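You operate a simulated robot arm through the tools that you are given. There is no shell and no other tool. Be economical: measure what you need, move in short steps, check, and stop when the job is done.

The job below is to be done with a simulated robot arm. You get a single attempt, and the scene is never put back.

JOB
Put things in order on the side worktop. At the end: the cream beaker stands where the beige label block (marked "Cereal") stood; the white napkin is on the brown oak board; the beige label block from the side worktop stands where the white napkin stood; the clear spice jar (marked "Oregano") from the side worktop stands on top of the yellow loose knob; the strainer stands where the cream beaker stood; whatever was shut is shut again. Leave all else as you found it, and nothing knocked over.
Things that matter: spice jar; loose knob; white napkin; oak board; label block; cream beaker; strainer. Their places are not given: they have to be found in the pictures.

Only the result counts: the job must be done as asked and must still hold three seconds after the hand-in. Knocking over, shifting, dropping, spilling or breaking anything else fails it. Flat cloth is picked up by pressing the open fingertips on it (5 to 10 N) and closing them slowly along it; thin cloth reads only 2 to 8 mm in the jaws.

ROBOT AND FRAMES
A 7-joint arm with a two-finger parallel gripper, fixed in place. Base frame: the origin is at the foot of the arm, x ahead of it, y to its left, z up; the work surface is at about z = 92. Readings come in cm, degrees, newtons and seconds.
With the tool pointing down near the work surface it reaches from about 28 to 68 cm from the base axis. Its first joint turns from -66.0 to 66.0 degrees. Payload 1.57 kg.
The TCP is the grasp point between the finger pads, 3 cm short of the fingertips. In the tool frame z runs along the fingers and y along their closing line. Largest opening 11 cm; finger width 2.4, thickness 1.2; the body of the gripper, 4.8 by 11.2 cm, starts 7.8 cm behind the TCP.
Orientation is told as [roll, pitch, yaw] about the base's x, y, z axes, in that order, counted from this pose: with the fingers straight down and closing along the base's y, the tool's x points along the base's -x, its y along +y and its z along -z.

CONTROLS
- The arm moves only by the tool jog_arm. Its argument "deltas" is text: rows parted by semicolons, each of 7 numbers parted by spaces: the closure, from 0 (fully open) to 1 (shut), then the shift along the base's x, y, z in cm, then the turn, a rotation vector about the base's x, y, z in degrees. In form: hand dx dy dz rx ry rz; .... A call has 1 to 20 rows; each row is the pose to reach, as a shift and turn from the pose commanded when the call began. A row lasts 0.2 s, in which the tool goes at most 5 cm and 8.6 degrees; a call with a longer step from one row to the next is refused whole, and so is a gripper value outside its range. A pose out of reach is approached as far as the arm can. The call stops where the force on the tool passes 40 N (or 10 N more than at its start, if that is more) or the arm is blocked; 0.2 s more then pass. The fingers move at their own pace (about 10.8 cm/s each) and stop on an object; they squeeze with about 43 N. The grip force told is the motor's: it shows also when the fingers shut on nothing. Time passes only in rows, and 0.2 s behind the last, so rows that repeat a pose let the fingers close. The reply holds the time, the measured pose of the TCP, the force on the tool along the base axes, the opening and the grip force, in the units named above and with some noise, and new pictures: "pictures" is both (left out), scene, wrist or none.
- Cameras (640 x 400 px; columns grow to the right, rows downward): "scene" is fixed at [18.07, -40.8, 140.38]; the picture's right is [0.60, -0.80, 0.00], its down [-0.46, -0.35, -0.82] and it looks along [0.65, 0.49, -0.57] (base axes); focal length 214 px, centre (320, 200). "wrist" rides on the gripper at [7, 1.6, -14.1] in the tool frame; the picture's right is [-0.23, 0.97, 0.00], its down [-0.86, -0.20, -0.48] and it looks along [-0.47, -0.11, 0.88] (tool axes); focal length 222 px, centre (320, 200).
- measure_at(camera, pixels): for up to 12 pixels [column, row] of the newest picture of that camera ("zoom" is the newest enlarged one), the place [x, y, z] in the base frame of the surface seen there, good to about 0.3 cm. The clock stands still meanwhile.
- inspect(camera, box): a new picture of the part [left, top, right, bottom] of that camera's present view, enlarged. The clock stands still meanwhile.
- sign_off(): hands the job in; it is judged then, once.

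Go step by step. Measure first, check grasps and placings, and put right what went wrong. The budget is 80 turns and 170 pictures, counting those below and the enlarged ones. Unless the task says otherwise, let go and move clear before handing in, and close with one line.

The tools are called after "Request:" as name(argument=value, ...) on one line, values as JSON. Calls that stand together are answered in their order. jog_arm: Moves the arm, as the interface text tells. Its arguments: {"type":"object","properties":{"deltas":{"type":"string"},"pictures":{"type":"string","enum":["both","scene","wrist","none"]}},"required":["deltas"]} The other tools are called the same way: measure_at (camera, pixels) gives the place of the surface under pixels of a picture; inspect (camera, box) takes an enlarged picture of a part of a camera's view; sign_off () hands the job in.

At the start:

```text
t: 0.0
tool_pos: [40.4, -11.94, 126.36]
tool_rot: [-0.1, 0.0, -0.1]
contact_force: [-0.3, -0.1, 0.0]
gripper_width: 10.98
gripper_force: 0.0
```

scene: 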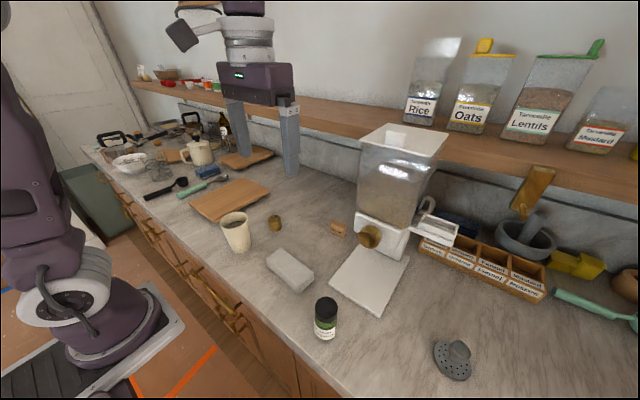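
wrist: 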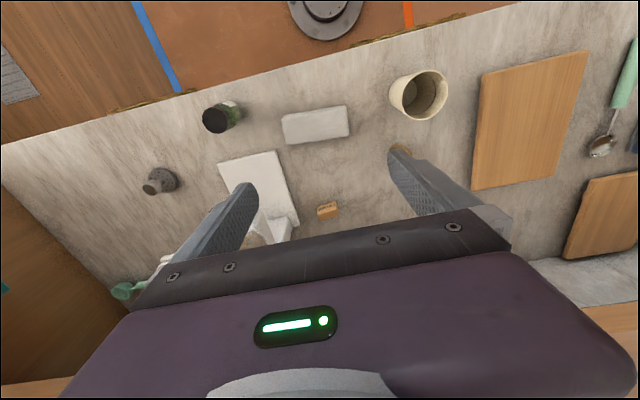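

The scene picture shows the beaker near (235,232), knob (275,222), label block (338,228), white napkin (290,270), jar (325,318) and strainer (452,360). I'll enlarge that area and measure.

Request:
inspect(camera="scene", box=[180, 160, 380, 350])

Request:
inspect(camera="wrist", box=[120, 40, 480, 260])

Request:
measure_at(camera="scene", pixels=[[235, 215], [275, 217], [338, 227], [268, 262], [285, 247], [313, 270], [298, 292], [326, 303], [325, 335], [458, 347], [450, 375], [240, 200]])

Request:
measure_at(camera="wrist", pixels=[[283, 118], [346, 107], [349, 135], [287, 144], [214, 118], [158, 185], [422, 92], [327, 208], [400, 148], [490, 75], [585, 55], [475, 188]])

```text
2.11 times, centred on (280, 255) of scene
```

zoom: 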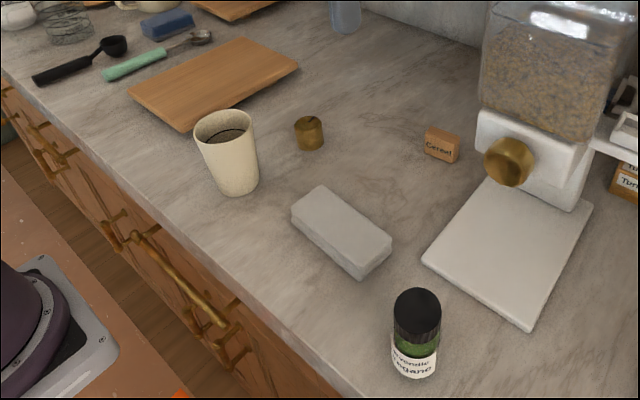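

```text
1.78 times, centred on (300, 150) of wrist
```

zoom: 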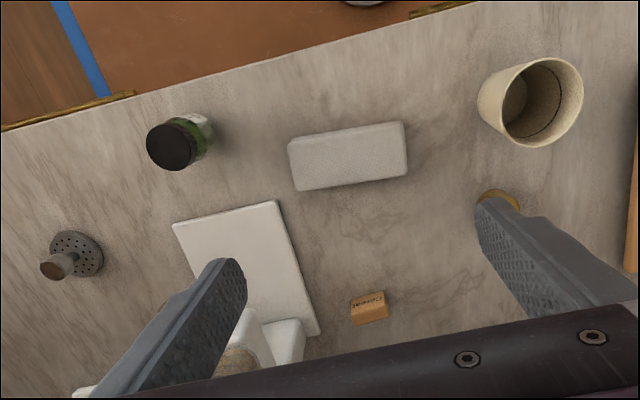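

```text
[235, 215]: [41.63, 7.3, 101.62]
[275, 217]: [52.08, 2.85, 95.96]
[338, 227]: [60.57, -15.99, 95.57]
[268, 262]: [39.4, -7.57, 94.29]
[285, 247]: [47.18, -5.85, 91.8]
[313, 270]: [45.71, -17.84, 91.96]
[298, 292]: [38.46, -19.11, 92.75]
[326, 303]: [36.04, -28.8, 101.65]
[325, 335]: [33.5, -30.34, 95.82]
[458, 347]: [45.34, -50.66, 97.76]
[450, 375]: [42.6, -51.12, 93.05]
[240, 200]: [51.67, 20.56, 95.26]
```

```text
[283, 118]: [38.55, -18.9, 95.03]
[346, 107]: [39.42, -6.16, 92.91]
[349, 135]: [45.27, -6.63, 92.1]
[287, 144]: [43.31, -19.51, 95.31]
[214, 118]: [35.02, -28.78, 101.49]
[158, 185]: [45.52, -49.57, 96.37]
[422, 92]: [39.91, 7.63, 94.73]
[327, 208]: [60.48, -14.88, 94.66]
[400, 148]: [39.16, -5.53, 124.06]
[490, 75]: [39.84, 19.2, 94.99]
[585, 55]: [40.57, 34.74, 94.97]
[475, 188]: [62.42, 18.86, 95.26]
```

I have rough places for everything. Next I'll look at the boards, strainer, dispenser and the cereal block neighbourhood in detail.

Request:
inspect(camera="scene", box=[80, 90, 300, 230])

Request:
inspect(camera="scene", box=[300, 100, 480, 260])

Request:
inspect(camera="scene", box=[400, 310, 500, 395])

Request:
measure_at(camera="scene", pixels=[[367, 237], [360, 206], [358, 170], [398, 203], [357, 146], [410, 160], [405, 225], [330, 290], [380, 312], [190, 205], [268, 192], [218, 181]])

Request:
measure_at(camera="scene", pixels=[[232, 162], [202, 178], [215, 175], [185, 195], [331, 224], [345, 230], [345, 235], [332, 231], [268, 222], [282, 222], [229, 218], [247, 215]])

```text
2.86 times, centred on (190, 160) of scene
```

zoom: 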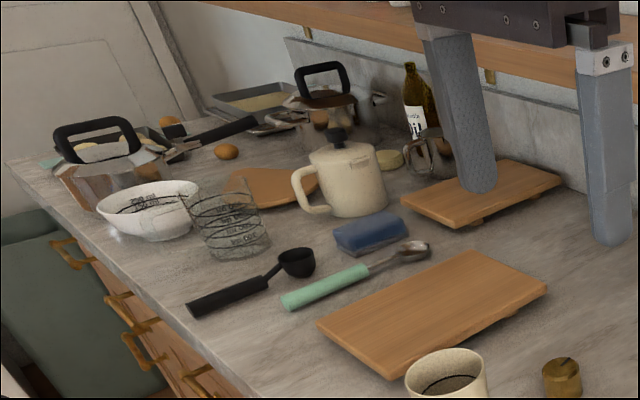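

```text
2.50 times, centred on (390, 180) of scene
```

zoom: 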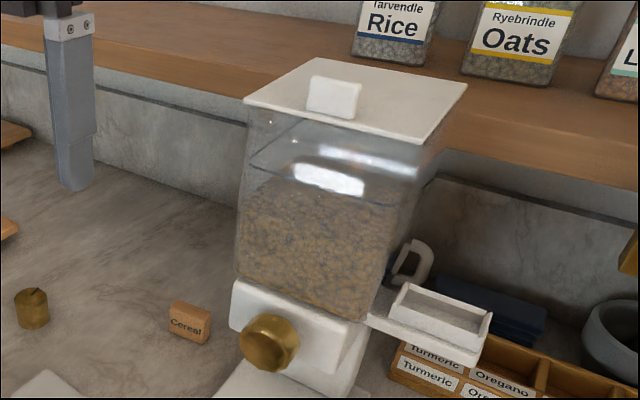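

```text
4.71 times, centred on (450, 352) of scene
```

zoom: 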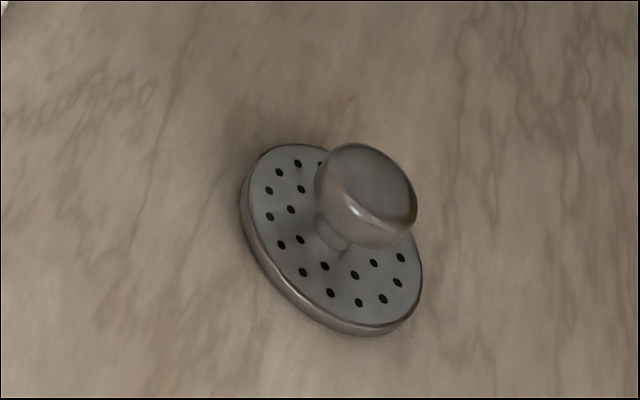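

```text
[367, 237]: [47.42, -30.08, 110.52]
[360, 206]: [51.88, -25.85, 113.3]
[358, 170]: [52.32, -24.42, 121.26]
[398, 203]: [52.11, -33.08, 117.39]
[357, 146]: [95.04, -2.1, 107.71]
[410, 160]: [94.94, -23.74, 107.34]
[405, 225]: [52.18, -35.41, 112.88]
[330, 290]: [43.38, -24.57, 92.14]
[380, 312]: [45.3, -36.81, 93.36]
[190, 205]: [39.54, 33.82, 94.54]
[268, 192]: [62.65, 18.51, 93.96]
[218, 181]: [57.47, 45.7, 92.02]
```

```text
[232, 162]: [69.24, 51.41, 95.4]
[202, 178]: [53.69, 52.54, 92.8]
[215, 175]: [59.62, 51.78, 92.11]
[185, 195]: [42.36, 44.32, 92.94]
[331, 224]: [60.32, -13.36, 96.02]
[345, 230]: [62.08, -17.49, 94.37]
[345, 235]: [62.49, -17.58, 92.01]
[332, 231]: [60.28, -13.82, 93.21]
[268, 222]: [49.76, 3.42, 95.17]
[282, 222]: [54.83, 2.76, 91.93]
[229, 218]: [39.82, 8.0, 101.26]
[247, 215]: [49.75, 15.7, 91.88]
```

The oak board in reach is the near one, x 40–62 and y 19–35. I'll hover over the napkin with the jaws turned about 83° so they close across its short side, then look.

Request:
jog_arm(deltas="0 0 0 -1 0 0 8.3; 0 0 0 -2 0 0 16.6; 0 0.1 0 -4 0 0 24.9; 0 0.2 -0.2 -5 0 0 33.2; 0 0.3 -0.3 -6 0 0 41.5; 0 0.4 -0.4 -7 0 0 49.8; 0 0.5 -0.5 -8 0 0 58.1; 0 0.6 -0.6 -9 0 0 66.4; 0 0.7 -0.7 -10 0 0 74.7; 0 0.8 -0.8 -11 0 0 83; 0 0.8 -0.8 -11 0 0 83")

Request:
measure_at(camera="scene", pixels=[[365, 148], [385, 158], [428, 160], [370, 180], [400, 180], [415, 200], [372, 215], [380, 130]])

```text
t: 2.4
tool_pos: [41.27, -12.79, 115.51]
tool_rot: [0.0, 0.0, 83.1]
contact_force: [-0.1, -0.6, 0.0]
gripper_width: 11.01
gripper_force: 0.0
```

scene: 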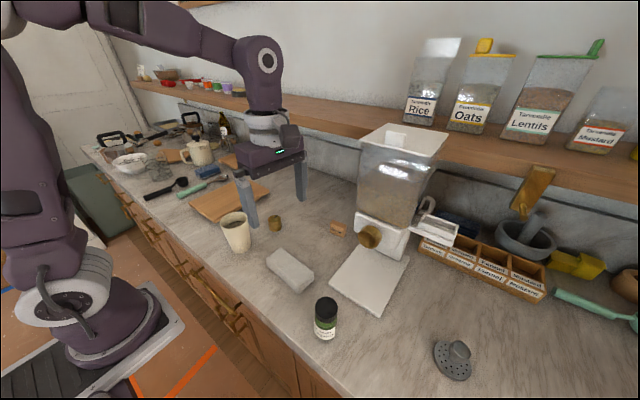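
wrist: 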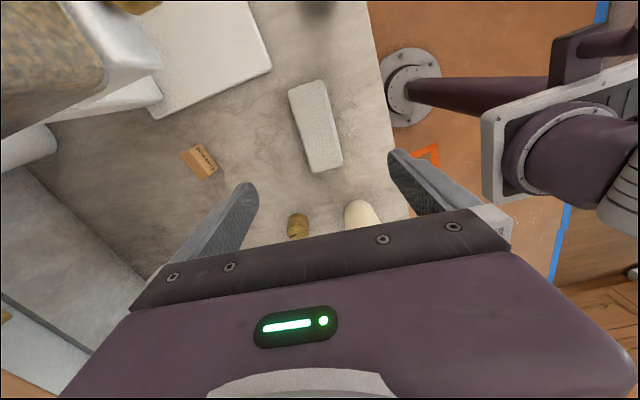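

```text
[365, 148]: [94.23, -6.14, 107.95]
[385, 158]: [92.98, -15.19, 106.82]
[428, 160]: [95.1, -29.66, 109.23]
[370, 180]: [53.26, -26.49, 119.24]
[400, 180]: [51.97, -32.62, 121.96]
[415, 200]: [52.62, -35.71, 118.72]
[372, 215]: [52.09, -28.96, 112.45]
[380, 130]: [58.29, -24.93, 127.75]
```

Gripper is over the napkin; its corners appear at about (290,90), (325,81), (343,163), (316,172) in the wrist picture. I'll measure those, the block, and the knob.

Request:
measure_at(camera="wrist", pixels=[[291, 92], [323, 83], [340, 158], [314, 167], [316, 125], [298, 130], [332, 120], [183, 153], [205, 144], [215, 163], [195, 178], [297, 218]])

Request:
inspect(camera="wrist", box=[160, 60, 400, 250])

Request:
measure_at(camera="wrist", pixels=[[100, 140], [150, 50], [160, 100], [95, 60], [20, 120], [60, 20], [30, 150], [160, 120]])

```text
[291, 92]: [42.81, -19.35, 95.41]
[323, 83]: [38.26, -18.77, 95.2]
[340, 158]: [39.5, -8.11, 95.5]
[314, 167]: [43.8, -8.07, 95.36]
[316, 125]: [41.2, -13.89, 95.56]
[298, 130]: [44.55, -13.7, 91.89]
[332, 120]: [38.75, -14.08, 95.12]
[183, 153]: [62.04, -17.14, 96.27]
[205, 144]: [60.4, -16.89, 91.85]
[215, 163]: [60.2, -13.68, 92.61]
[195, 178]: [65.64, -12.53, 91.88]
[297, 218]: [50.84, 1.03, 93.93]
```

```text
2.11 times, centred on (280, 155) of wrist
```

zoom: 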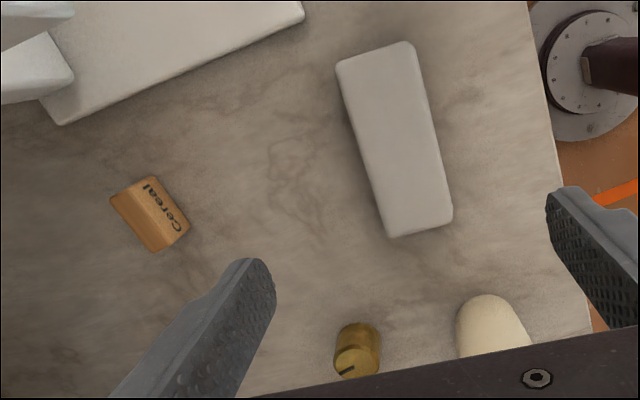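

```text
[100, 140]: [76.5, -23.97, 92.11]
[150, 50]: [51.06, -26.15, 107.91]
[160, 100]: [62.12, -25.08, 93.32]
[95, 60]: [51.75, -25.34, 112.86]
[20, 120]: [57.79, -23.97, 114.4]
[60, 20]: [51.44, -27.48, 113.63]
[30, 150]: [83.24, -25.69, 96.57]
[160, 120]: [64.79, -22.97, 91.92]
```

Napkin centre is (41.1,-13.6), top z 95.4, about 12 × 5.2 × 3.4 cm, angled as the jaws are. I'll go down around it and close gently.

Request:
jog_arm(deltas="0 -0.1 -0.8 -4 0 0 1; 0 -0.1 -0.8 -8 0 0 1; 0 -0.1 -0.8 -12 0 0 1; 0 -0.1 -0.8 -15 0 0 1; 0 -0.1 -0.8 -17.5 0 0 1; 0 -0.1 -0.8 -19.2 0 0 1; 0 -0.1 -0.8 -19.5 0 0 1; 0.3 -0.1 -0.8 -19.5 0 0 1; 0.5 -0.1 -0.8 -19.5 0 0 1; 0.6 -0.1 -0.8 -19.5 0 0 1; 0.65 -0.1 -0.8 -19.5 0 0 1; 0.65 -0.1 -0.8 -19.5 0 0 1")

```text
t: 5.0
tool_pos: [41.08, -13.61, 95.86]
tool_rot: [-0.1, 0.0, 84.0]
contact_force: [1.0, 0.3, 0.2]
gripper_width: 5.68
gripper_force: 42.9
```

scene: 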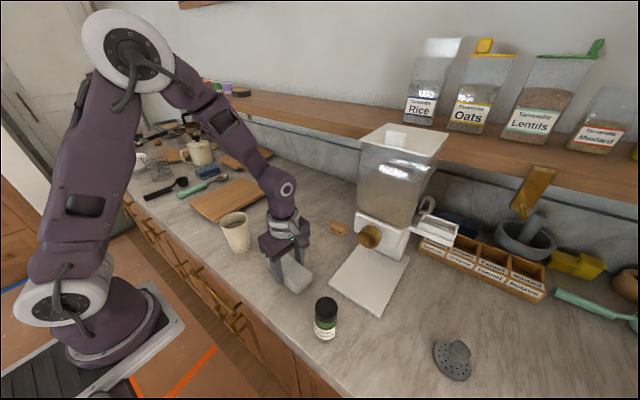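
wrist: 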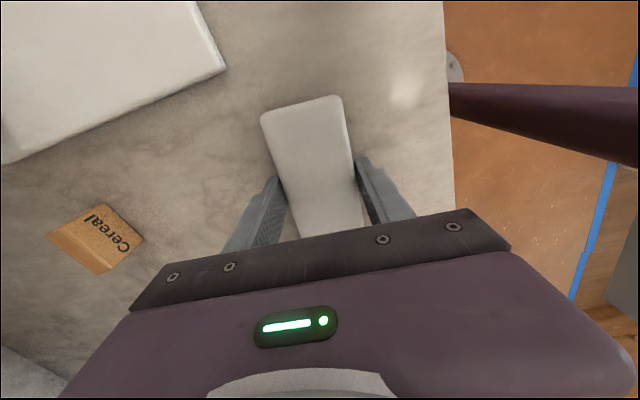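

The napkin is rigid and held (opening 5.68, grip 42.9 N). I'll lift, carry it to over the board centre (51,27), and check.

Request:
jog_arm(deltas="0.65 0 0 3 0 0 0; 0.65 0 0 7 0 0 0; 0.65 0 0 11 0 0 0; 0.65 0 0 15 0 0 0; 0.65 1 4 15 0 0 0; 0.65 2 8 15 0 0 0; 0.65 3 12 15 0 0 0; 0.65 4 16 15 0 0 0; 0.65 5 20 15 0 0 0; 0.65 6 24 15 0 0 0; 0.65 7 28 15 0 0 0; 0.65 8 32 15 0 0 0; 0.65 9 36.5 15 0 0 3; 0.65 9.9 40.6 13 0 0 6; 0.65 9.9 40.6 9 0 0 6; 0.65 9.9 40.6 9 0 0 6")

```text
t: 8.4
tool_pos: [51.13, 27.08, 104.99]
tool_rot: [0.0, 0.1, 90.0]
contact_force: [-0.1, 0.1, -1.5]
gripper_width: 5.67
gripper_force: 42.9
```

scene: 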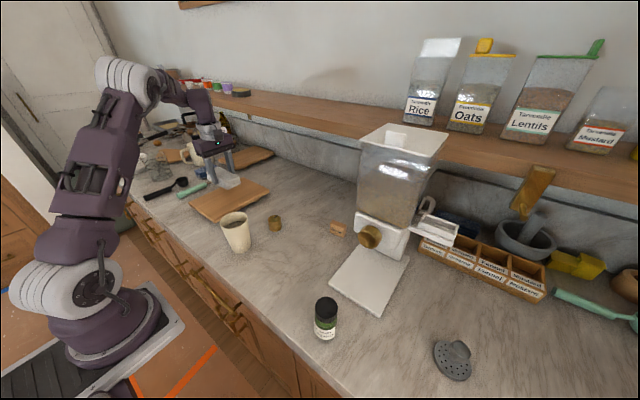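
wrist: 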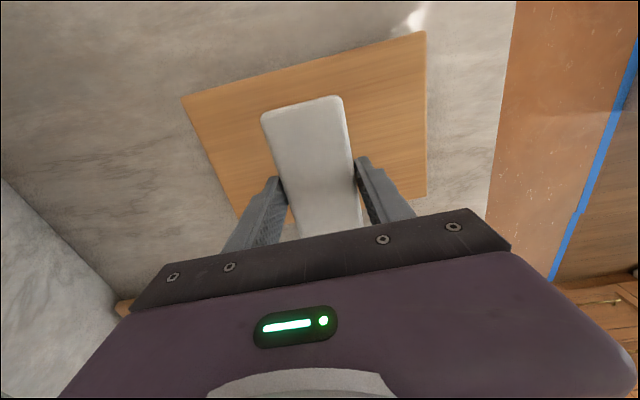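

The napkin hangs above the board; I'll check the board's corners at (183,97), (425,32), (427,195).

Request:
measure_at(camera="wrist", pixels=[[187, 100], [420, 37], [423, 190], [270, 115], [340, 100], [237, 205], [400, 120]])

Request:
jog_arm(deltas="0.65 0 0 -3 0 0 0; 0.65 0 0 -4.5 0 0 0; 0.65 0 0 -5.2 0 0 0; 0.65 0 0 -5.5 0 0 0")

```text
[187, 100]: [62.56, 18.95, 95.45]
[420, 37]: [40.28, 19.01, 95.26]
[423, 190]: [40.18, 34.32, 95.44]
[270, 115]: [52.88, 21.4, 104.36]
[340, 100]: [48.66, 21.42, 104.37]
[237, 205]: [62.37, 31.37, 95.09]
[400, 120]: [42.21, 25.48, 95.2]
```

```text
t: 9.4
tool_pos: [51.12, 27.03, 99.4]
tool_rot: [0.1, -0.1, 90.0]
contact_force: [0.0, -0.2, -0.9]
gripper_width: 5.69
gripper_force: 42.6
```

scene: 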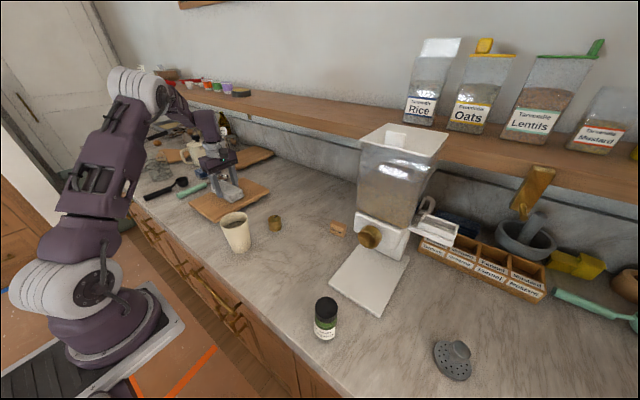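
wrist: 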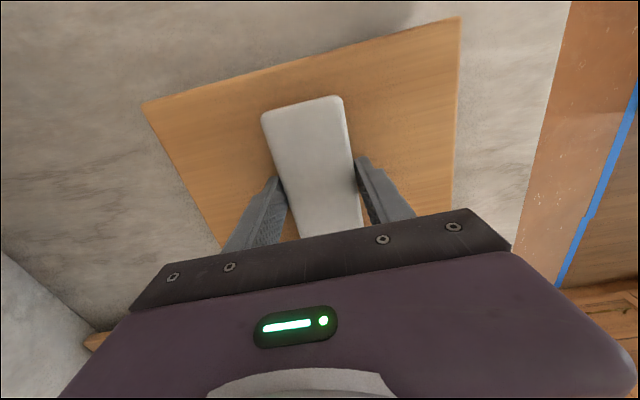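

Napkin is well inside the board. I'll lower the last millimetres and watch for contact.

Request:
jog_arm(deltas="0.65 0 0 -0.1 0 0 0; 0.65 0 0 -0.2 0 0 0; 0.65 0 0 -0.3 0 0 0", pictures="none")

```text
t: 10.2
tool_pos: [50.97, 26.95, 99.07]
tool_rot: [0.0, 0.1, 90.1]
contact_force: [-0.8, 0.3, 2.6]
gripper_width: 5.69
gripper_force: 43.2
```

Contact felt (2.6 N). I'll release, rise, and swing to a viewing spot before the label block with the jaws turned back to yaw ~23°.

Request:
jog_arm(deltas="0.4 0 0 0 0 0 0; 0 0 0 0 0 0 0; 0 0 0 0 0 0 0; 0 0 0 4 0 0 0; 0 0 0 8 0 0 0; 0 0 0 12 0 0 0; 0 0 0 15 0 0 0; 0 0 -4 16 0 0 -8; 0 0 -8 16 0 0 -16; 0 0 -12 16 0 0 -24; 0 0 -16 16 0 0 -32; 0 0 -20 16 0 0 -40; 0 0 -24 16 0 0 -48; 0 0 -28 16 0 0 -56; 0 0 -32 16 0 0 -62; 0 0 -36 16 0 0 -67; 0 0 -40 16 0 0 -67; 0 0 -40 16 0 0 -67")

```text
t: 14.0
tool_pos: [50.95, -13.21, 114.81]
tool_rot: [0.0, -0.1, 23.1]
contact_force: [-0.2, 0.1, -0.4]
gripper_width: 11.0
gripper_force: 0.1
```

scene: 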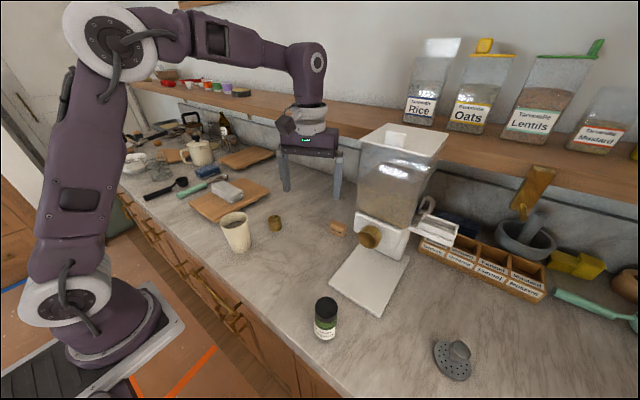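
wrist: 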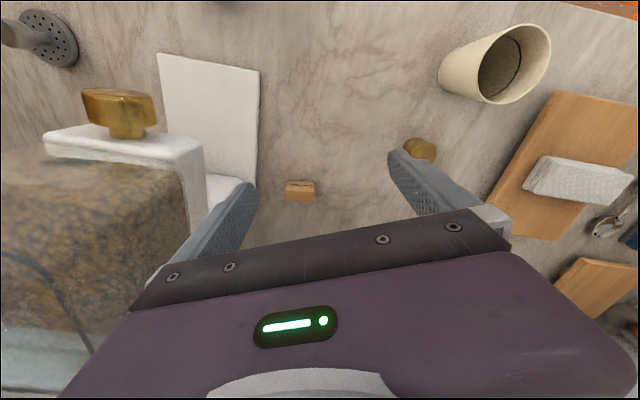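

The napkin lies on the board. The block shows at (299,190) in the wrist view; I'll enlarge and measure it along with the cup and knob.

Request:
inspect(camera="wrist", box=[260, 160, 340, 210])

Request:
measure_at(camera="zoom", pixels=[[210, 175], [420, 175], [430, 230], [215, 235], [220, 310], [430, 290], [320, 200], [320, 270]])

Request:
inspect(camera="scene", box=[310, 210, 370, 250])

Request:
measure_at(camera="wrist", pixels=[[483, 70], [547, 50], [520, 30], [490, 100], [500, 65], [420, 150], [405, 150], [435, 148], [128, 105], [445, 80], [458, 92]])

```text
8.00 times, centred on (300, 185) of wrist
```

zoom: 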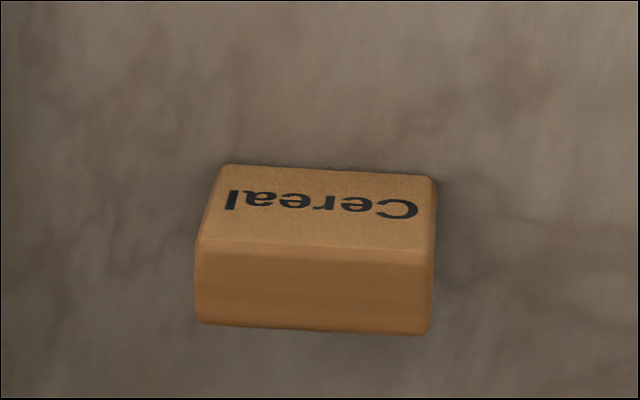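

```text
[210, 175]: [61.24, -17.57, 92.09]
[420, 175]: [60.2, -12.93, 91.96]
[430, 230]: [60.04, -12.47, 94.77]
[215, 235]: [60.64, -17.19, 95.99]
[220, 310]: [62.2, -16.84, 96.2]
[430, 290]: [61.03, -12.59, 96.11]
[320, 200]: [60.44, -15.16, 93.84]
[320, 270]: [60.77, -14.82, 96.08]
```

```text
10.00 times, centred on (340, 230) of scene
```

zoom: 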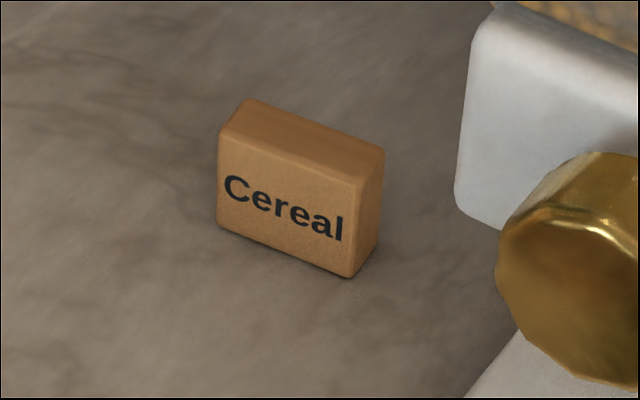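

```text
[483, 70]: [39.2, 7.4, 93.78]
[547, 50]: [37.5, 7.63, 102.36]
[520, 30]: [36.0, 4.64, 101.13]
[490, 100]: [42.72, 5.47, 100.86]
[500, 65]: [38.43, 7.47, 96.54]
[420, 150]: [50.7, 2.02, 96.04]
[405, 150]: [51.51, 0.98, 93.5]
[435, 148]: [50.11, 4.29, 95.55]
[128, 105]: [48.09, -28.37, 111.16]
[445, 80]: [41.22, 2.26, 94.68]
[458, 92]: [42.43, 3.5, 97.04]
```

Block: centre ≈ (61.0,-14.9), top z 96.1, about 4.7 × 2 cm, length turned ~10° from y. I'll come over it with yaw 10°, part-closed jaws, staying high first.

Request:
jog_arm(deltas="0.3 3 -0.5 0 0 0 -6; 0.3 6 -1 0 0 0 -13; 0.3 9 -1.4 -2 0 0 -13; 0.3 10.05 -1.7 -5 0 0 -13; 0.3 10.05 -1.7 -8 0 0 -13; 0.3 10.05 -1.7 -10 0 0 -13; 0.3 10.05 -1.7 -10 0 0 -13")

```text
t: 15.6
tool_pos: [61.12, -14.87, 105.08]
tool_rot: [0.1, 0.0, 10.0]
contact_force: [0.2, -0.3, -0.7]
gripper_width: 7.7
gripper_force: 0.0
```

scene: 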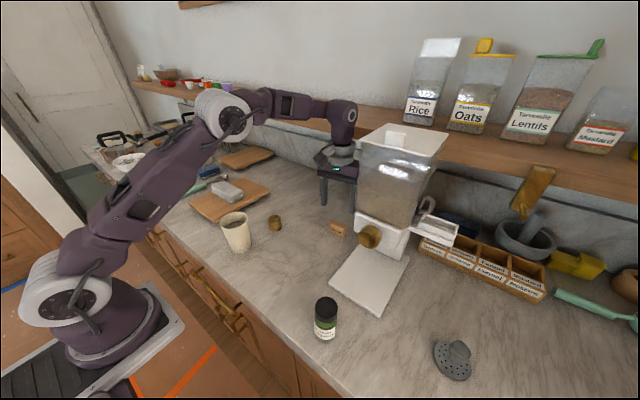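
wrist: 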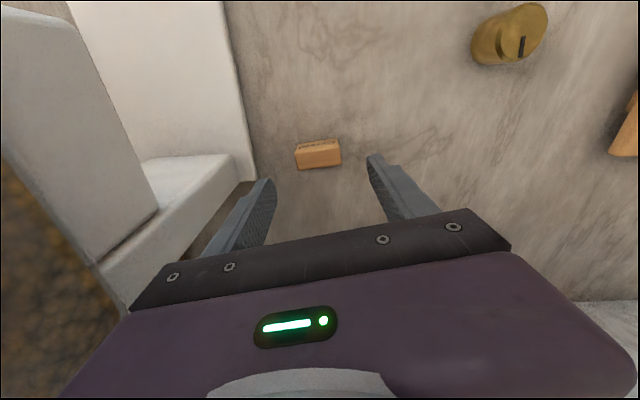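

Block at (318,154) between the fingers' lines; I'll re-measure its edges from this closer view.

Request:
measure_at(camera="wrist", pixels=[[298, 155], [339, 150], [300, 166], [338, 162], [318, 160], [318, 147], [250, 180], [240, 140]])

Request:
inspect(camera="wrist", box=[200, 110, 440, 260])

```text
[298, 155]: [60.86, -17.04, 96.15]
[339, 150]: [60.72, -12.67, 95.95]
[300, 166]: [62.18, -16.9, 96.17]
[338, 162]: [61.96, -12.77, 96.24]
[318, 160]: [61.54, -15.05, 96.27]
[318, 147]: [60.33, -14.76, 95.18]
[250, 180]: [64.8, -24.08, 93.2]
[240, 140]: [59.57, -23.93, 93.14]
```

```text
2.67 times, centred on (320, 185) of wrist
```

zoom: 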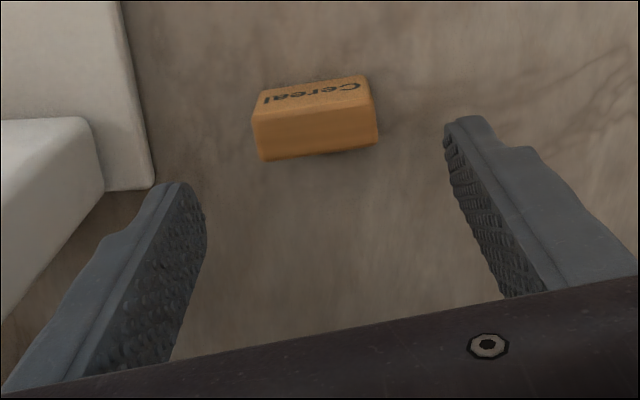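

From up close the block's length runs at yaw ≈ 4° with centre ≈ (61.45,-14.85). I'll trim, descend to z 95.5 and close.

Request:
jog_arm(deltas="0.3 0.35 0 -3 0 0 -6; 0.3 0.35 0 -6 0 0 -6; 0.3 0.35 0 -8.5 0 0 -6; 0.3 0.35 0 -9.5 0 0 -6; 0.3 0.35 0 -9.5 0 0 -6; 0.5 0.35 0 -9.5 0 0 -6; 0.6 0.35 0 -9.5 0 0 -6; 0.7 0.35 0 -9.5 0 0 -6; 0.7 0.35 0 -9.5 0 0 -6")

```text
t: 17.6
tool_pos: [61.42, -14.85, 95.57]
tool_rot: [0.0, 0.1, 4.1]
contact_force: [0.3, -0.1, -0.1]
gripper_width: 4.93
gripper_force: 43.3
```

scene: 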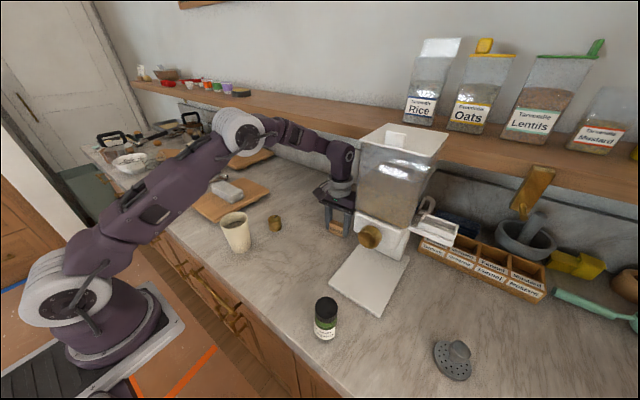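
wrist: 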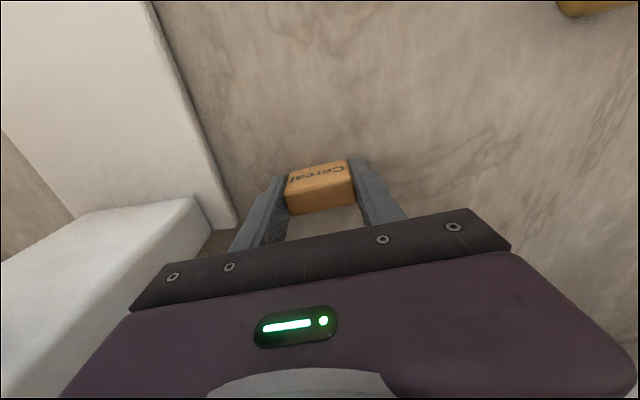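

Block gripped (4.93 cm, 43 N). I'll measure its top to fix the exact original place, then lift and carry to the napkin's place (41.1,-13.6).

Request:
measure_at(camera="wrist", pixels=[[292, 198], [347, 186], [295, 210], [350, 202], [320, 190]])

Request:
jog_arm(deltas="0.7 0 0 3 0 0 0; 0.7 0 0 7 0 0 0; 0.7 -1 0 10 0 0 0; 0.7 -5 0 11 0 0 0; 0.7 -9 0.3 11 0 0 0; 0.7 -13 0.6 11 0 0 0; 0.7 -17 1 10 0 0 0; 0.7 -20.35 1.25 7 0 0 0; 0.7 -20.35 1.25 4 0 0 0; 0.7 -20.35 1.25 2 0 0 0; 0.7 -20.35 1.25 2 0 0 0")

```text
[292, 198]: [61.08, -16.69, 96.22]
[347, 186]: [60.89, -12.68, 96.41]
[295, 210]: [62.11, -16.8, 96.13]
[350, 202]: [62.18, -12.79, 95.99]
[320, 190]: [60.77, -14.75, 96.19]
```

```text
t: 20.0
tool_pos: [40.87, -13.59, 97.58]
tool_rot: [0.0, 0.0, 3.9]
contact_force: [-0.6, 0.1, -0.2]
gripper_width: 4.9
gripper_force: 43.4
```

scene: 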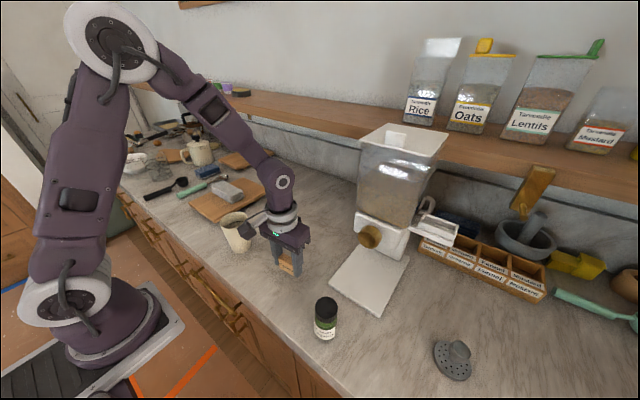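
wrist: 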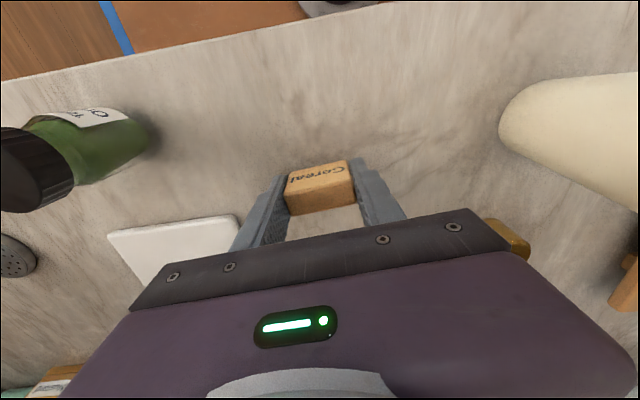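

Block is over the napkin's old place. Lowering the 2 cm until contact.

Request:
jog_arm(deltas="0.7 0.2 0 -1 0 0 0; 0.7 0.2 0 -1.7 0 0 0; 0.7 0.2 0 -1.9 0 0 0; 0.7 0.2 0 -2.05 0 0 0", pictures="none")

```text
t: 21.0
tool_pos: [41.11, -13.58, 95.52]
tool_rot: [0.0, -0.1, 4.0]
contact_force: [-0.8, -0.5, 0.3]
gripper_width: 4.91
gripper_force: 42.7
```

Release and rise, moving to a viewing place for the beaker.

Request:
jog_arm(deltas="0.6 0 0 -0.05 0 0 0; 0.4 0 0 0 0 0 0; 0.3 0 0 0 0 0 0; 0.3 0 0 0.5 0 0 0; 0.3 0 0 4 0 0 0; 0.2 0 0 8 0 0 0; 0 0 0 12 0 0 0; 0 0 3 16 0 0 -2; 0 0 7 19 0 0 -4; 0 0 11 19 0 0 -4; 0 0 15 19 0 0 -4; 0 0 18 19 0 0 -4; 0 0 18 19 0 0 -4")

```text
t: 23.8
tool_pos: [41.19, 4.49, 114.54]
tool_rot: [0.0, 0.0, -0.1]
contact_force: [-0.2, -0.8, 0.6]
gripper_width: 11.03
gripper_force: 0.1
```

scene: 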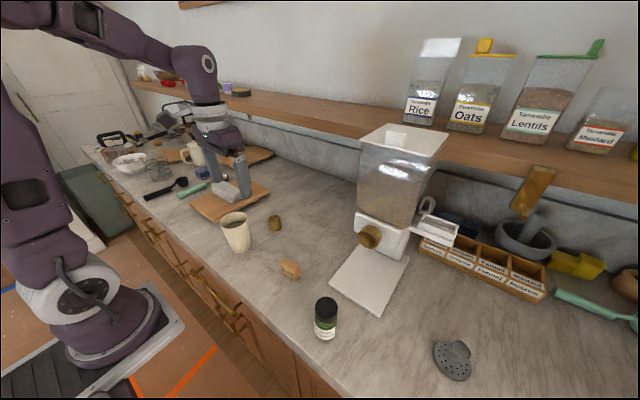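
wrist: 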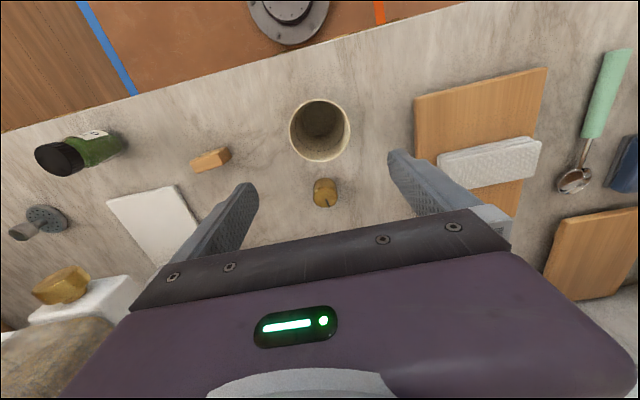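

The block stands at the napkin's old place. Beaker rim is seen at (320,131); I'll measure rim points, its content, and the knob at (325,193).

Request:
measure_at(camera="wrist", pixels=[[291, 131], [348, 129], [319, 102], [320, 159], [300, 110], [340, 152], [318, 120], [314, 190], [337, 189], [325, 180], [326, 204], [325, 200]])

Request:
inspect(camera="wrist", box=[270, 90, 370, 215])

Request:
inspect(camera="scene", box=[200, 190, 320, 290])

Request:
measure_at(camera="scene", pixels=[[228, 225], [240, 250], [247, 232], [226, 232], [234, 213], [222, 222], [247, 221], [237, 225]])

```text
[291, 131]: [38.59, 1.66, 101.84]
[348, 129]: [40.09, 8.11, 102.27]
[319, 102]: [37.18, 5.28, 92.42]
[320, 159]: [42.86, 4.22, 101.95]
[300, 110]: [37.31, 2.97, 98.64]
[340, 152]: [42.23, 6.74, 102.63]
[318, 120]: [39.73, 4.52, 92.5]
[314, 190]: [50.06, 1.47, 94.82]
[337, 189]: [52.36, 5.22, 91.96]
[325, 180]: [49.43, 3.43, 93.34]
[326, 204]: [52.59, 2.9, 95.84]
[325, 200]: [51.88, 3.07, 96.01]
```

```text
3.20 times, centred on (320, 152) of wrist
```

zoom: 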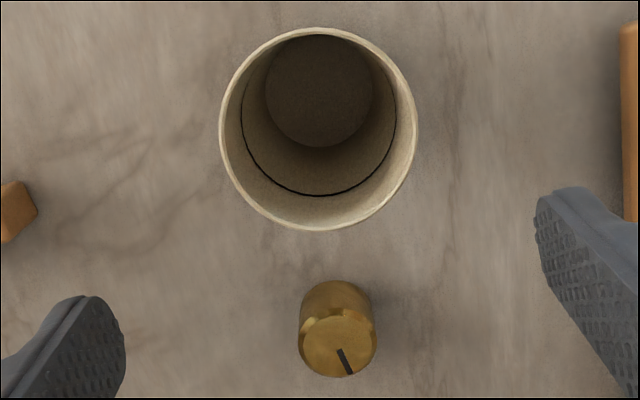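

```text
4.00 times, centred on (260, 240) of scene
```

zoom: 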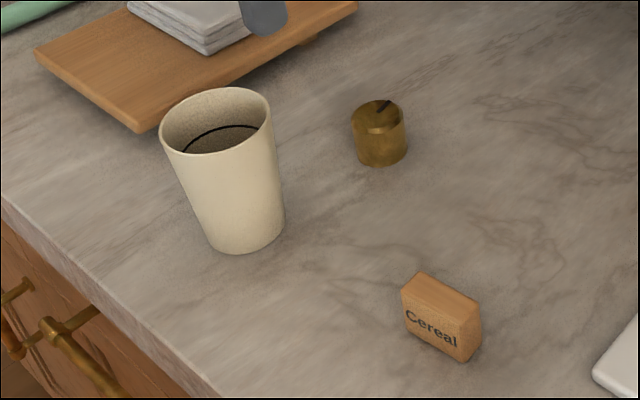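

```text
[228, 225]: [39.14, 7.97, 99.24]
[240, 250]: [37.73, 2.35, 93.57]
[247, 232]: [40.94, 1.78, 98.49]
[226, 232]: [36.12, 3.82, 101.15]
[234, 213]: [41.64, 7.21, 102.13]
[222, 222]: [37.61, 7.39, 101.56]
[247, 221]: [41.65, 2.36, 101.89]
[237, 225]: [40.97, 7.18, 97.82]
```

Beaker: rim centre ≈ (39.4,4.9), radius ≈3.35, rim z 102, base narrower; empty. I'll descend to z 98 around it and close.

Request:
jog_arm(deltas="0 -1.8 0.4 -3 0 0 0; 0 -1.8 0.4 -7 0 0 0; 0 -1.8 0.4 -11 0 0 0; 0 -1.8 0.4 -14 0 0 0; 0 -1.8 0.4 -16.5 0 0 0; 0 -1.8 0.4 -16.5 0 0 0; 0.2 -1.8 0.4 -16.5 0 0 0; 0.35 -1.8 0.4 -16.5 0 0 0; 0.45 -1.8 0.4 -16.5 0 0 0; 0.55 -1.8 0.4 -16.5 0 0 0; 0.55 -1.8 0.4 -16.5 0 0 0")

```text
t: 26.2
tool_pos: [39.61, 4.9, 97.91]
tool_rot: [0.0, 0.0, 0.0]
contact_force: [-0.5, -0.5, 0.8]
gripper_width: 7.21
gripper_force: 43.1
```

scene: 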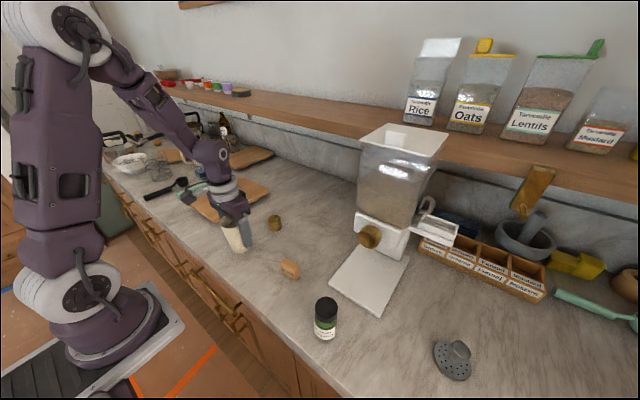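
wrist: 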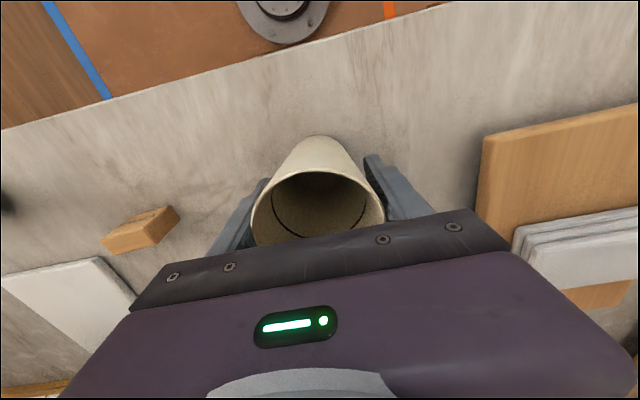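

Gripped at 7.21 cm. I'll check the rim alignment and lift slightly.

Request:
measure_at(camera="wrist", pixels=[[252, 215], [383, 215], [318, 172], [340, 175], [270, 190]])

Request:
jog_arm(deltas="0.55 0 0 1 0 0 0; 0.55 0 0 3 0 0 0; 0.55 0 0 5 0 0 0; 0.55 0 0 5 0 0 0")

```text
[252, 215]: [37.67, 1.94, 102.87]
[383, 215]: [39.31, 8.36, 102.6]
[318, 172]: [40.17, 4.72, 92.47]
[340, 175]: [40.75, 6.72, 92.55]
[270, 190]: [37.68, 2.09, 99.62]
```

```text
t: 27.2
tool_pos: [39.35, 4.95, 103.13]
tool_rot: [-0.1, 0.1, 0.0]
contact_force: [0.4, -0.2, -1.9]
gripper_width: 7.21
gripper_force: 42.4
```

scene: 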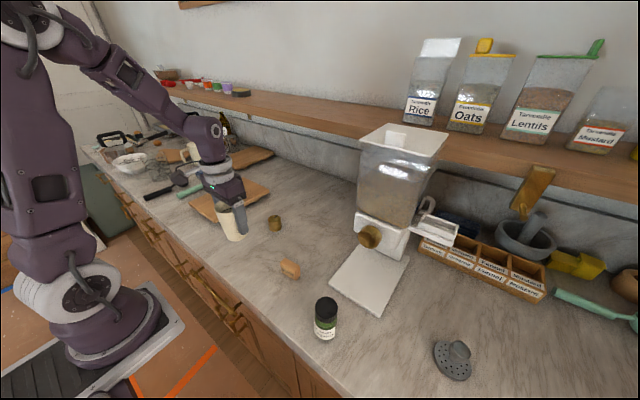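
wrist: 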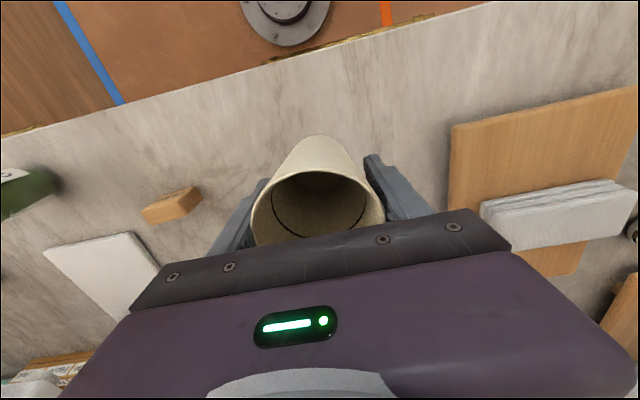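

The beaker lifts upright. I'll carry it over the knob and towards the block's old place (61.45,-14.85), stopping a bit above.

Request:
jog_arm(deltas="0.55 0 0 3 0 0 0; 0.55 1 -1 6 0 0 0; 0.55 4 -4 7 0 0 0; 0.55 7 -7 7 0 0 0; 0.55 10 -10 7 0 0 0; 0.55 13 -13 7 0 0 0; 0.55 16 -16 7 0 0 0; 0.55 19 -18.5 7 0 0 0; 0.55 22 -19.75 6 0 0 0; 0.55 22 -19.75 2 0 0 0; 0.55 22 -19.75 -2 0 0 0; 0.55 22 -19.75 -3.5 0 0 0; 0.55 22 -19.75 -3.5 0 0 0")

```text
t: 30.0
tool_pos: [61.33, -14.85, 99.55]
tool_rot: [0.1, 0.1, -0.1]
contact_force: [0.6, 0.2, -0.5]
gripper_width: 7.22
gripper_force: 43.2
```

scene: 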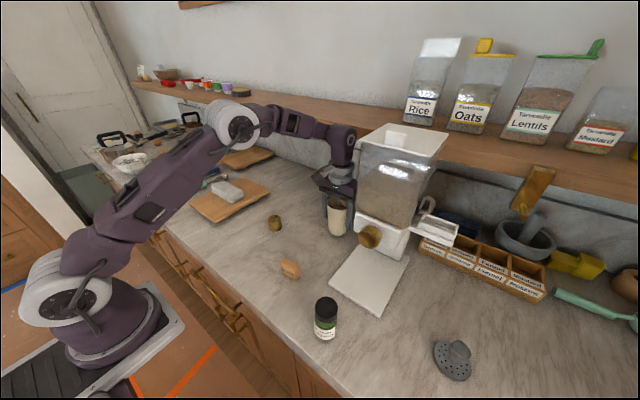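
wrist: 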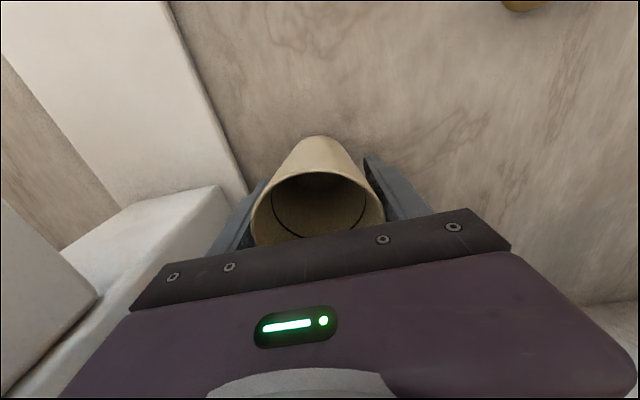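

Clear of the dispenser. Lowering the last 1.5 cm.

Request:
jog_arm(deltas="0.55 0.2 0 -0.8 0 0 0; 0.55 0.2 0 -1.3 0 0 0; 0.55 0.2 0 -1.5 0 0 0; 0.55 0.2 0 -1.6 0 0 0", pictures="none")

```text
t: 31.0
tool_pos: [61.66, -14.94, 97.97]
tool_rot: [0.0, -0.1, 0.0]
contact_force: [-0.2, -0.6, 0.9]
gripper_width: 7.2
gripper_force: 42.4
```

Beaker on the surface. Release, rise clear, retreat back in x, then travel past the dispenser's front to view the strainer.

Request:
jog_arm(deltas="0.45 0 0 -0.05 0 0 0; 0.3 0 0 0 0 0 0; 0.2 0 0 0 0 0 0; 0.2 0 0 0 0 0 0; 0.2 0 0 3 0 0 0; 0.2 0 0 7 0 0 0; 0.2 0 0 11 0 0 0; 0.2 0 0 15 0 0 0; 0.2 -4 1 18 0 0 0; 0.2 -8 2 20 0 0 0; 0.2 -12 2 20 0 0 0; 0.2 -16 2 20 0 0 0; 0.2 -20 2 20 0 0 0; 0.2 -24 0 20 0 0 0; 0.2 -26 -4 20 0 0 0; 0.2 -26 -8.5 20 0 0 0")

```text
refused: row 9 steps farther than a row can; nothing moved
```

The step limit was hit; resending with smaller steps.

Request:
jog_arm(deltas="0.45 0 0 -0.05 0 0 0; 0.3 0 0 0 0 0 0; 0.2 0 0 0 0 0 0; 0.2 0 0 0 0 0 0; 0.2 0 0 3 0 0 0; 0.2 0 0 7 0 0 0; 0.2 0 0 11 0 0 0; 0.2 0 0 15 0 0 0; 0.2 -3 1 18 0 0 0; 0.2 -7 2 20 0 0 0; 0.2 -11 2 20 0 0 0; 0.2 -15 2 20 0 0 0; 0.2 -19 2 20 0 0 0; 0.2 -23 0 20 0 0 0; 0.2 -26 -3.5 20 0 0 0; 0.2 -26 -8 20 0 0 0")

```text
t: 34.4
tool_pos: [35.71, -23.19, 117.94]
tool_rot: [0.0, 0.0, -0.1]
contact_force: [0.9, -0.9, -0.2]
gripper_width: 8.79
gripper_force: 0.1
```

scene: 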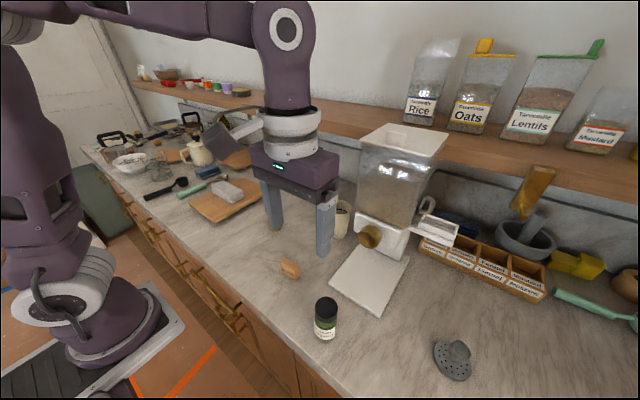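
wrist: 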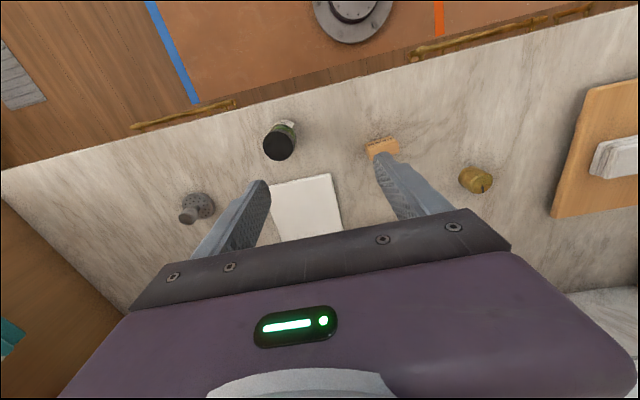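

Beaker stands fine at (342,215). Moving on to view the strainer.

Request:
jog_arm(deltas="0.2 0 -4 0 0 0 0; 0.2 0 -8 0 0 0 0; 0.2 0.5 -12 0 0 0 0; 0.2 1 -16 0 0 0 0; 0.2 2 -19 -3 0 0 0; 0.2 2 -20 -6 0 0 0; 0.2 2 -20 -6 0 0 0")

```text
t: 36.0
tool_pos: [37.65, -43.12, 112.04]
tool_rot: [0.0, 0.0, 0.0]
contact_force: [-0.2, -0.4, 0.6]
gripper_width: 8.82
gripper_force: 0.0
```

scene: 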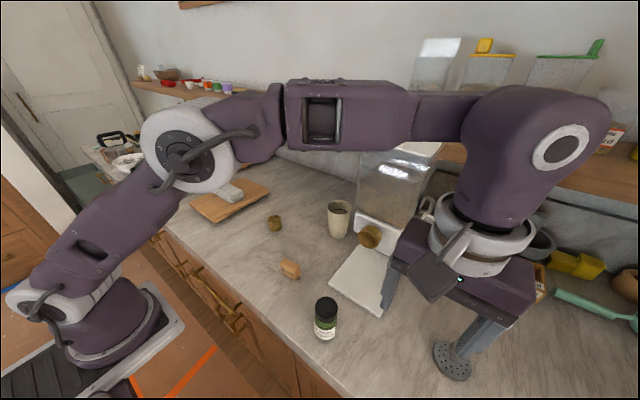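
wrist: 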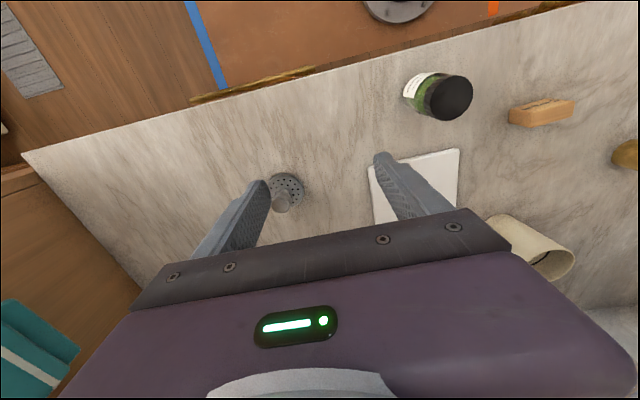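

Strainer seen at (287,190); measuring its disc and handle.

Request:
inspect(camera="wrist", box=[250, 150, 330, 220])

Request:
measure_at(camera="wrist", pixels=[[280, 207], [281, 200], [274, 198], [287, 203], [302, 193], [285, 176], [272, 187], [296, 207]])

Request:
measure_at(camera="scene", pixels=[[436, 350], [440, 372], [460, 380], [470, 370], [434, 360], [450, 378], [445, 358]])

```text
5.71 times, centred on (290, 185) of wrist
```

zoom: 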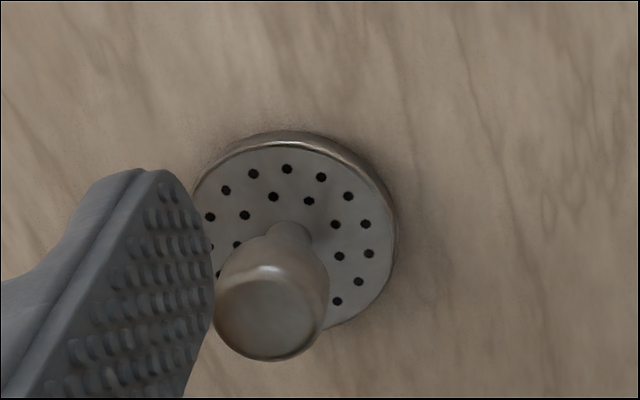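

```text
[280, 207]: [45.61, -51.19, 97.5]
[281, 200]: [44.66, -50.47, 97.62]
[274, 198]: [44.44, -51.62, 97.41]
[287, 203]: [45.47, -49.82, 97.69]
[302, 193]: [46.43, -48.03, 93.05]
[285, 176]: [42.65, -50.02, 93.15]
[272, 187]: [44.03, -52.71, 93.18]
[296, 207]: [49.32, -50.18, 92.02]
```

```text
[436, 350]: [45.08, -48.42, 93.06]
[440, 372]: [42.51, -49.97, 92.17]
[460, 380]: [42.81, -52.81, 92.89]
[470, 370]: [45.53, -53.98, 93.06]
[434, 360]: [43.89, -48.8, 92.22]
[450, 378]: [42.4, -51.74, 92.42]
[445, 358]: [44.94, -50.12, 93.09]
```

Handle centre ≈ (45.2,-50.75), top z 97.6; disc top z 93.1. This is at the reach limit (68 cm), so I'll approach to above it first and see whether the pose is achieved.

Request:
jog_arm(deltas="0.4 2.5 -2.5 -2 0 0 0; 0.45 5 -5 -4 0 0 0; 0.5 7.5 -7.6 -6 0 0 0; 0.5 7.5 -7.6 -8 0 0 0; 0.5 7.5 -7.6 -9 0 0 0; 0.5 7.5 -7.6 -9 0 0 0")

```text
t: 37.4
tool_pos: [41.12, -46.7, 106.45]
tool_rot: [0.0, 0.0, 0.0]
contact_force: [-0.1, -1.1, -0.5]
gripper_width: 5.5
gripper_force: 0.0
out of reach, approached as far as the arm can: row 2, 3, 4, 5, 6
```

scene: 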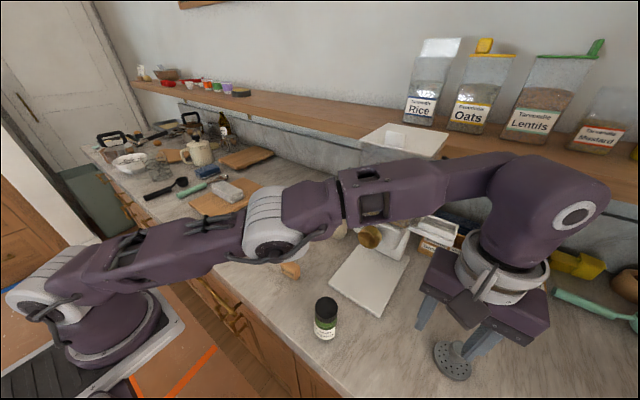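
wrist: 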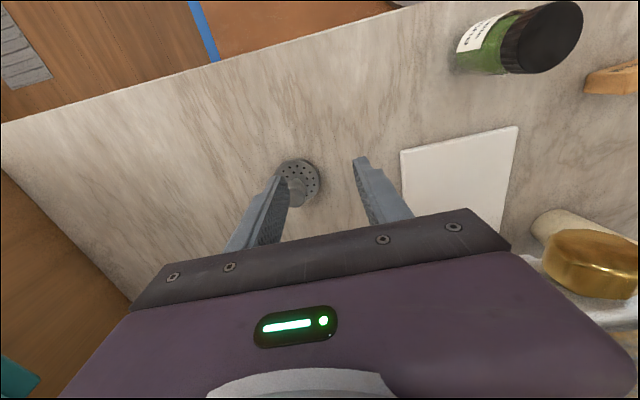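

Straight down, the arm gets only to about 62 cm at this height. I'll back off slightly and yaw -48° so that the jaws close tangentially, then tilt the tool outward to gain reach.

Request:
jog_arm(deltas="0.5 -2 2 1 0 0 -8; 0.5 -4 4 2 0 0 -16; 0.5 -5.2 5 3 0 0 -24; 0.5 -5.2 5 3 0 0 -32; 0.5 -5.2 5 3 0 0 -40; 0.5 -5.2 5 3 0 0 -48; 0.5 -5.2 5 3 0 0 -48", pictures="none")

```text
t: 39.0
tool_pos: [36.09, -42.04, 109.5]
tool_rot: [0.0, 0.0, -48.1]
contact_force: [0.6, 0.3, 0.6]
gripper_width: 5.5
gripper_force: 0.1
```

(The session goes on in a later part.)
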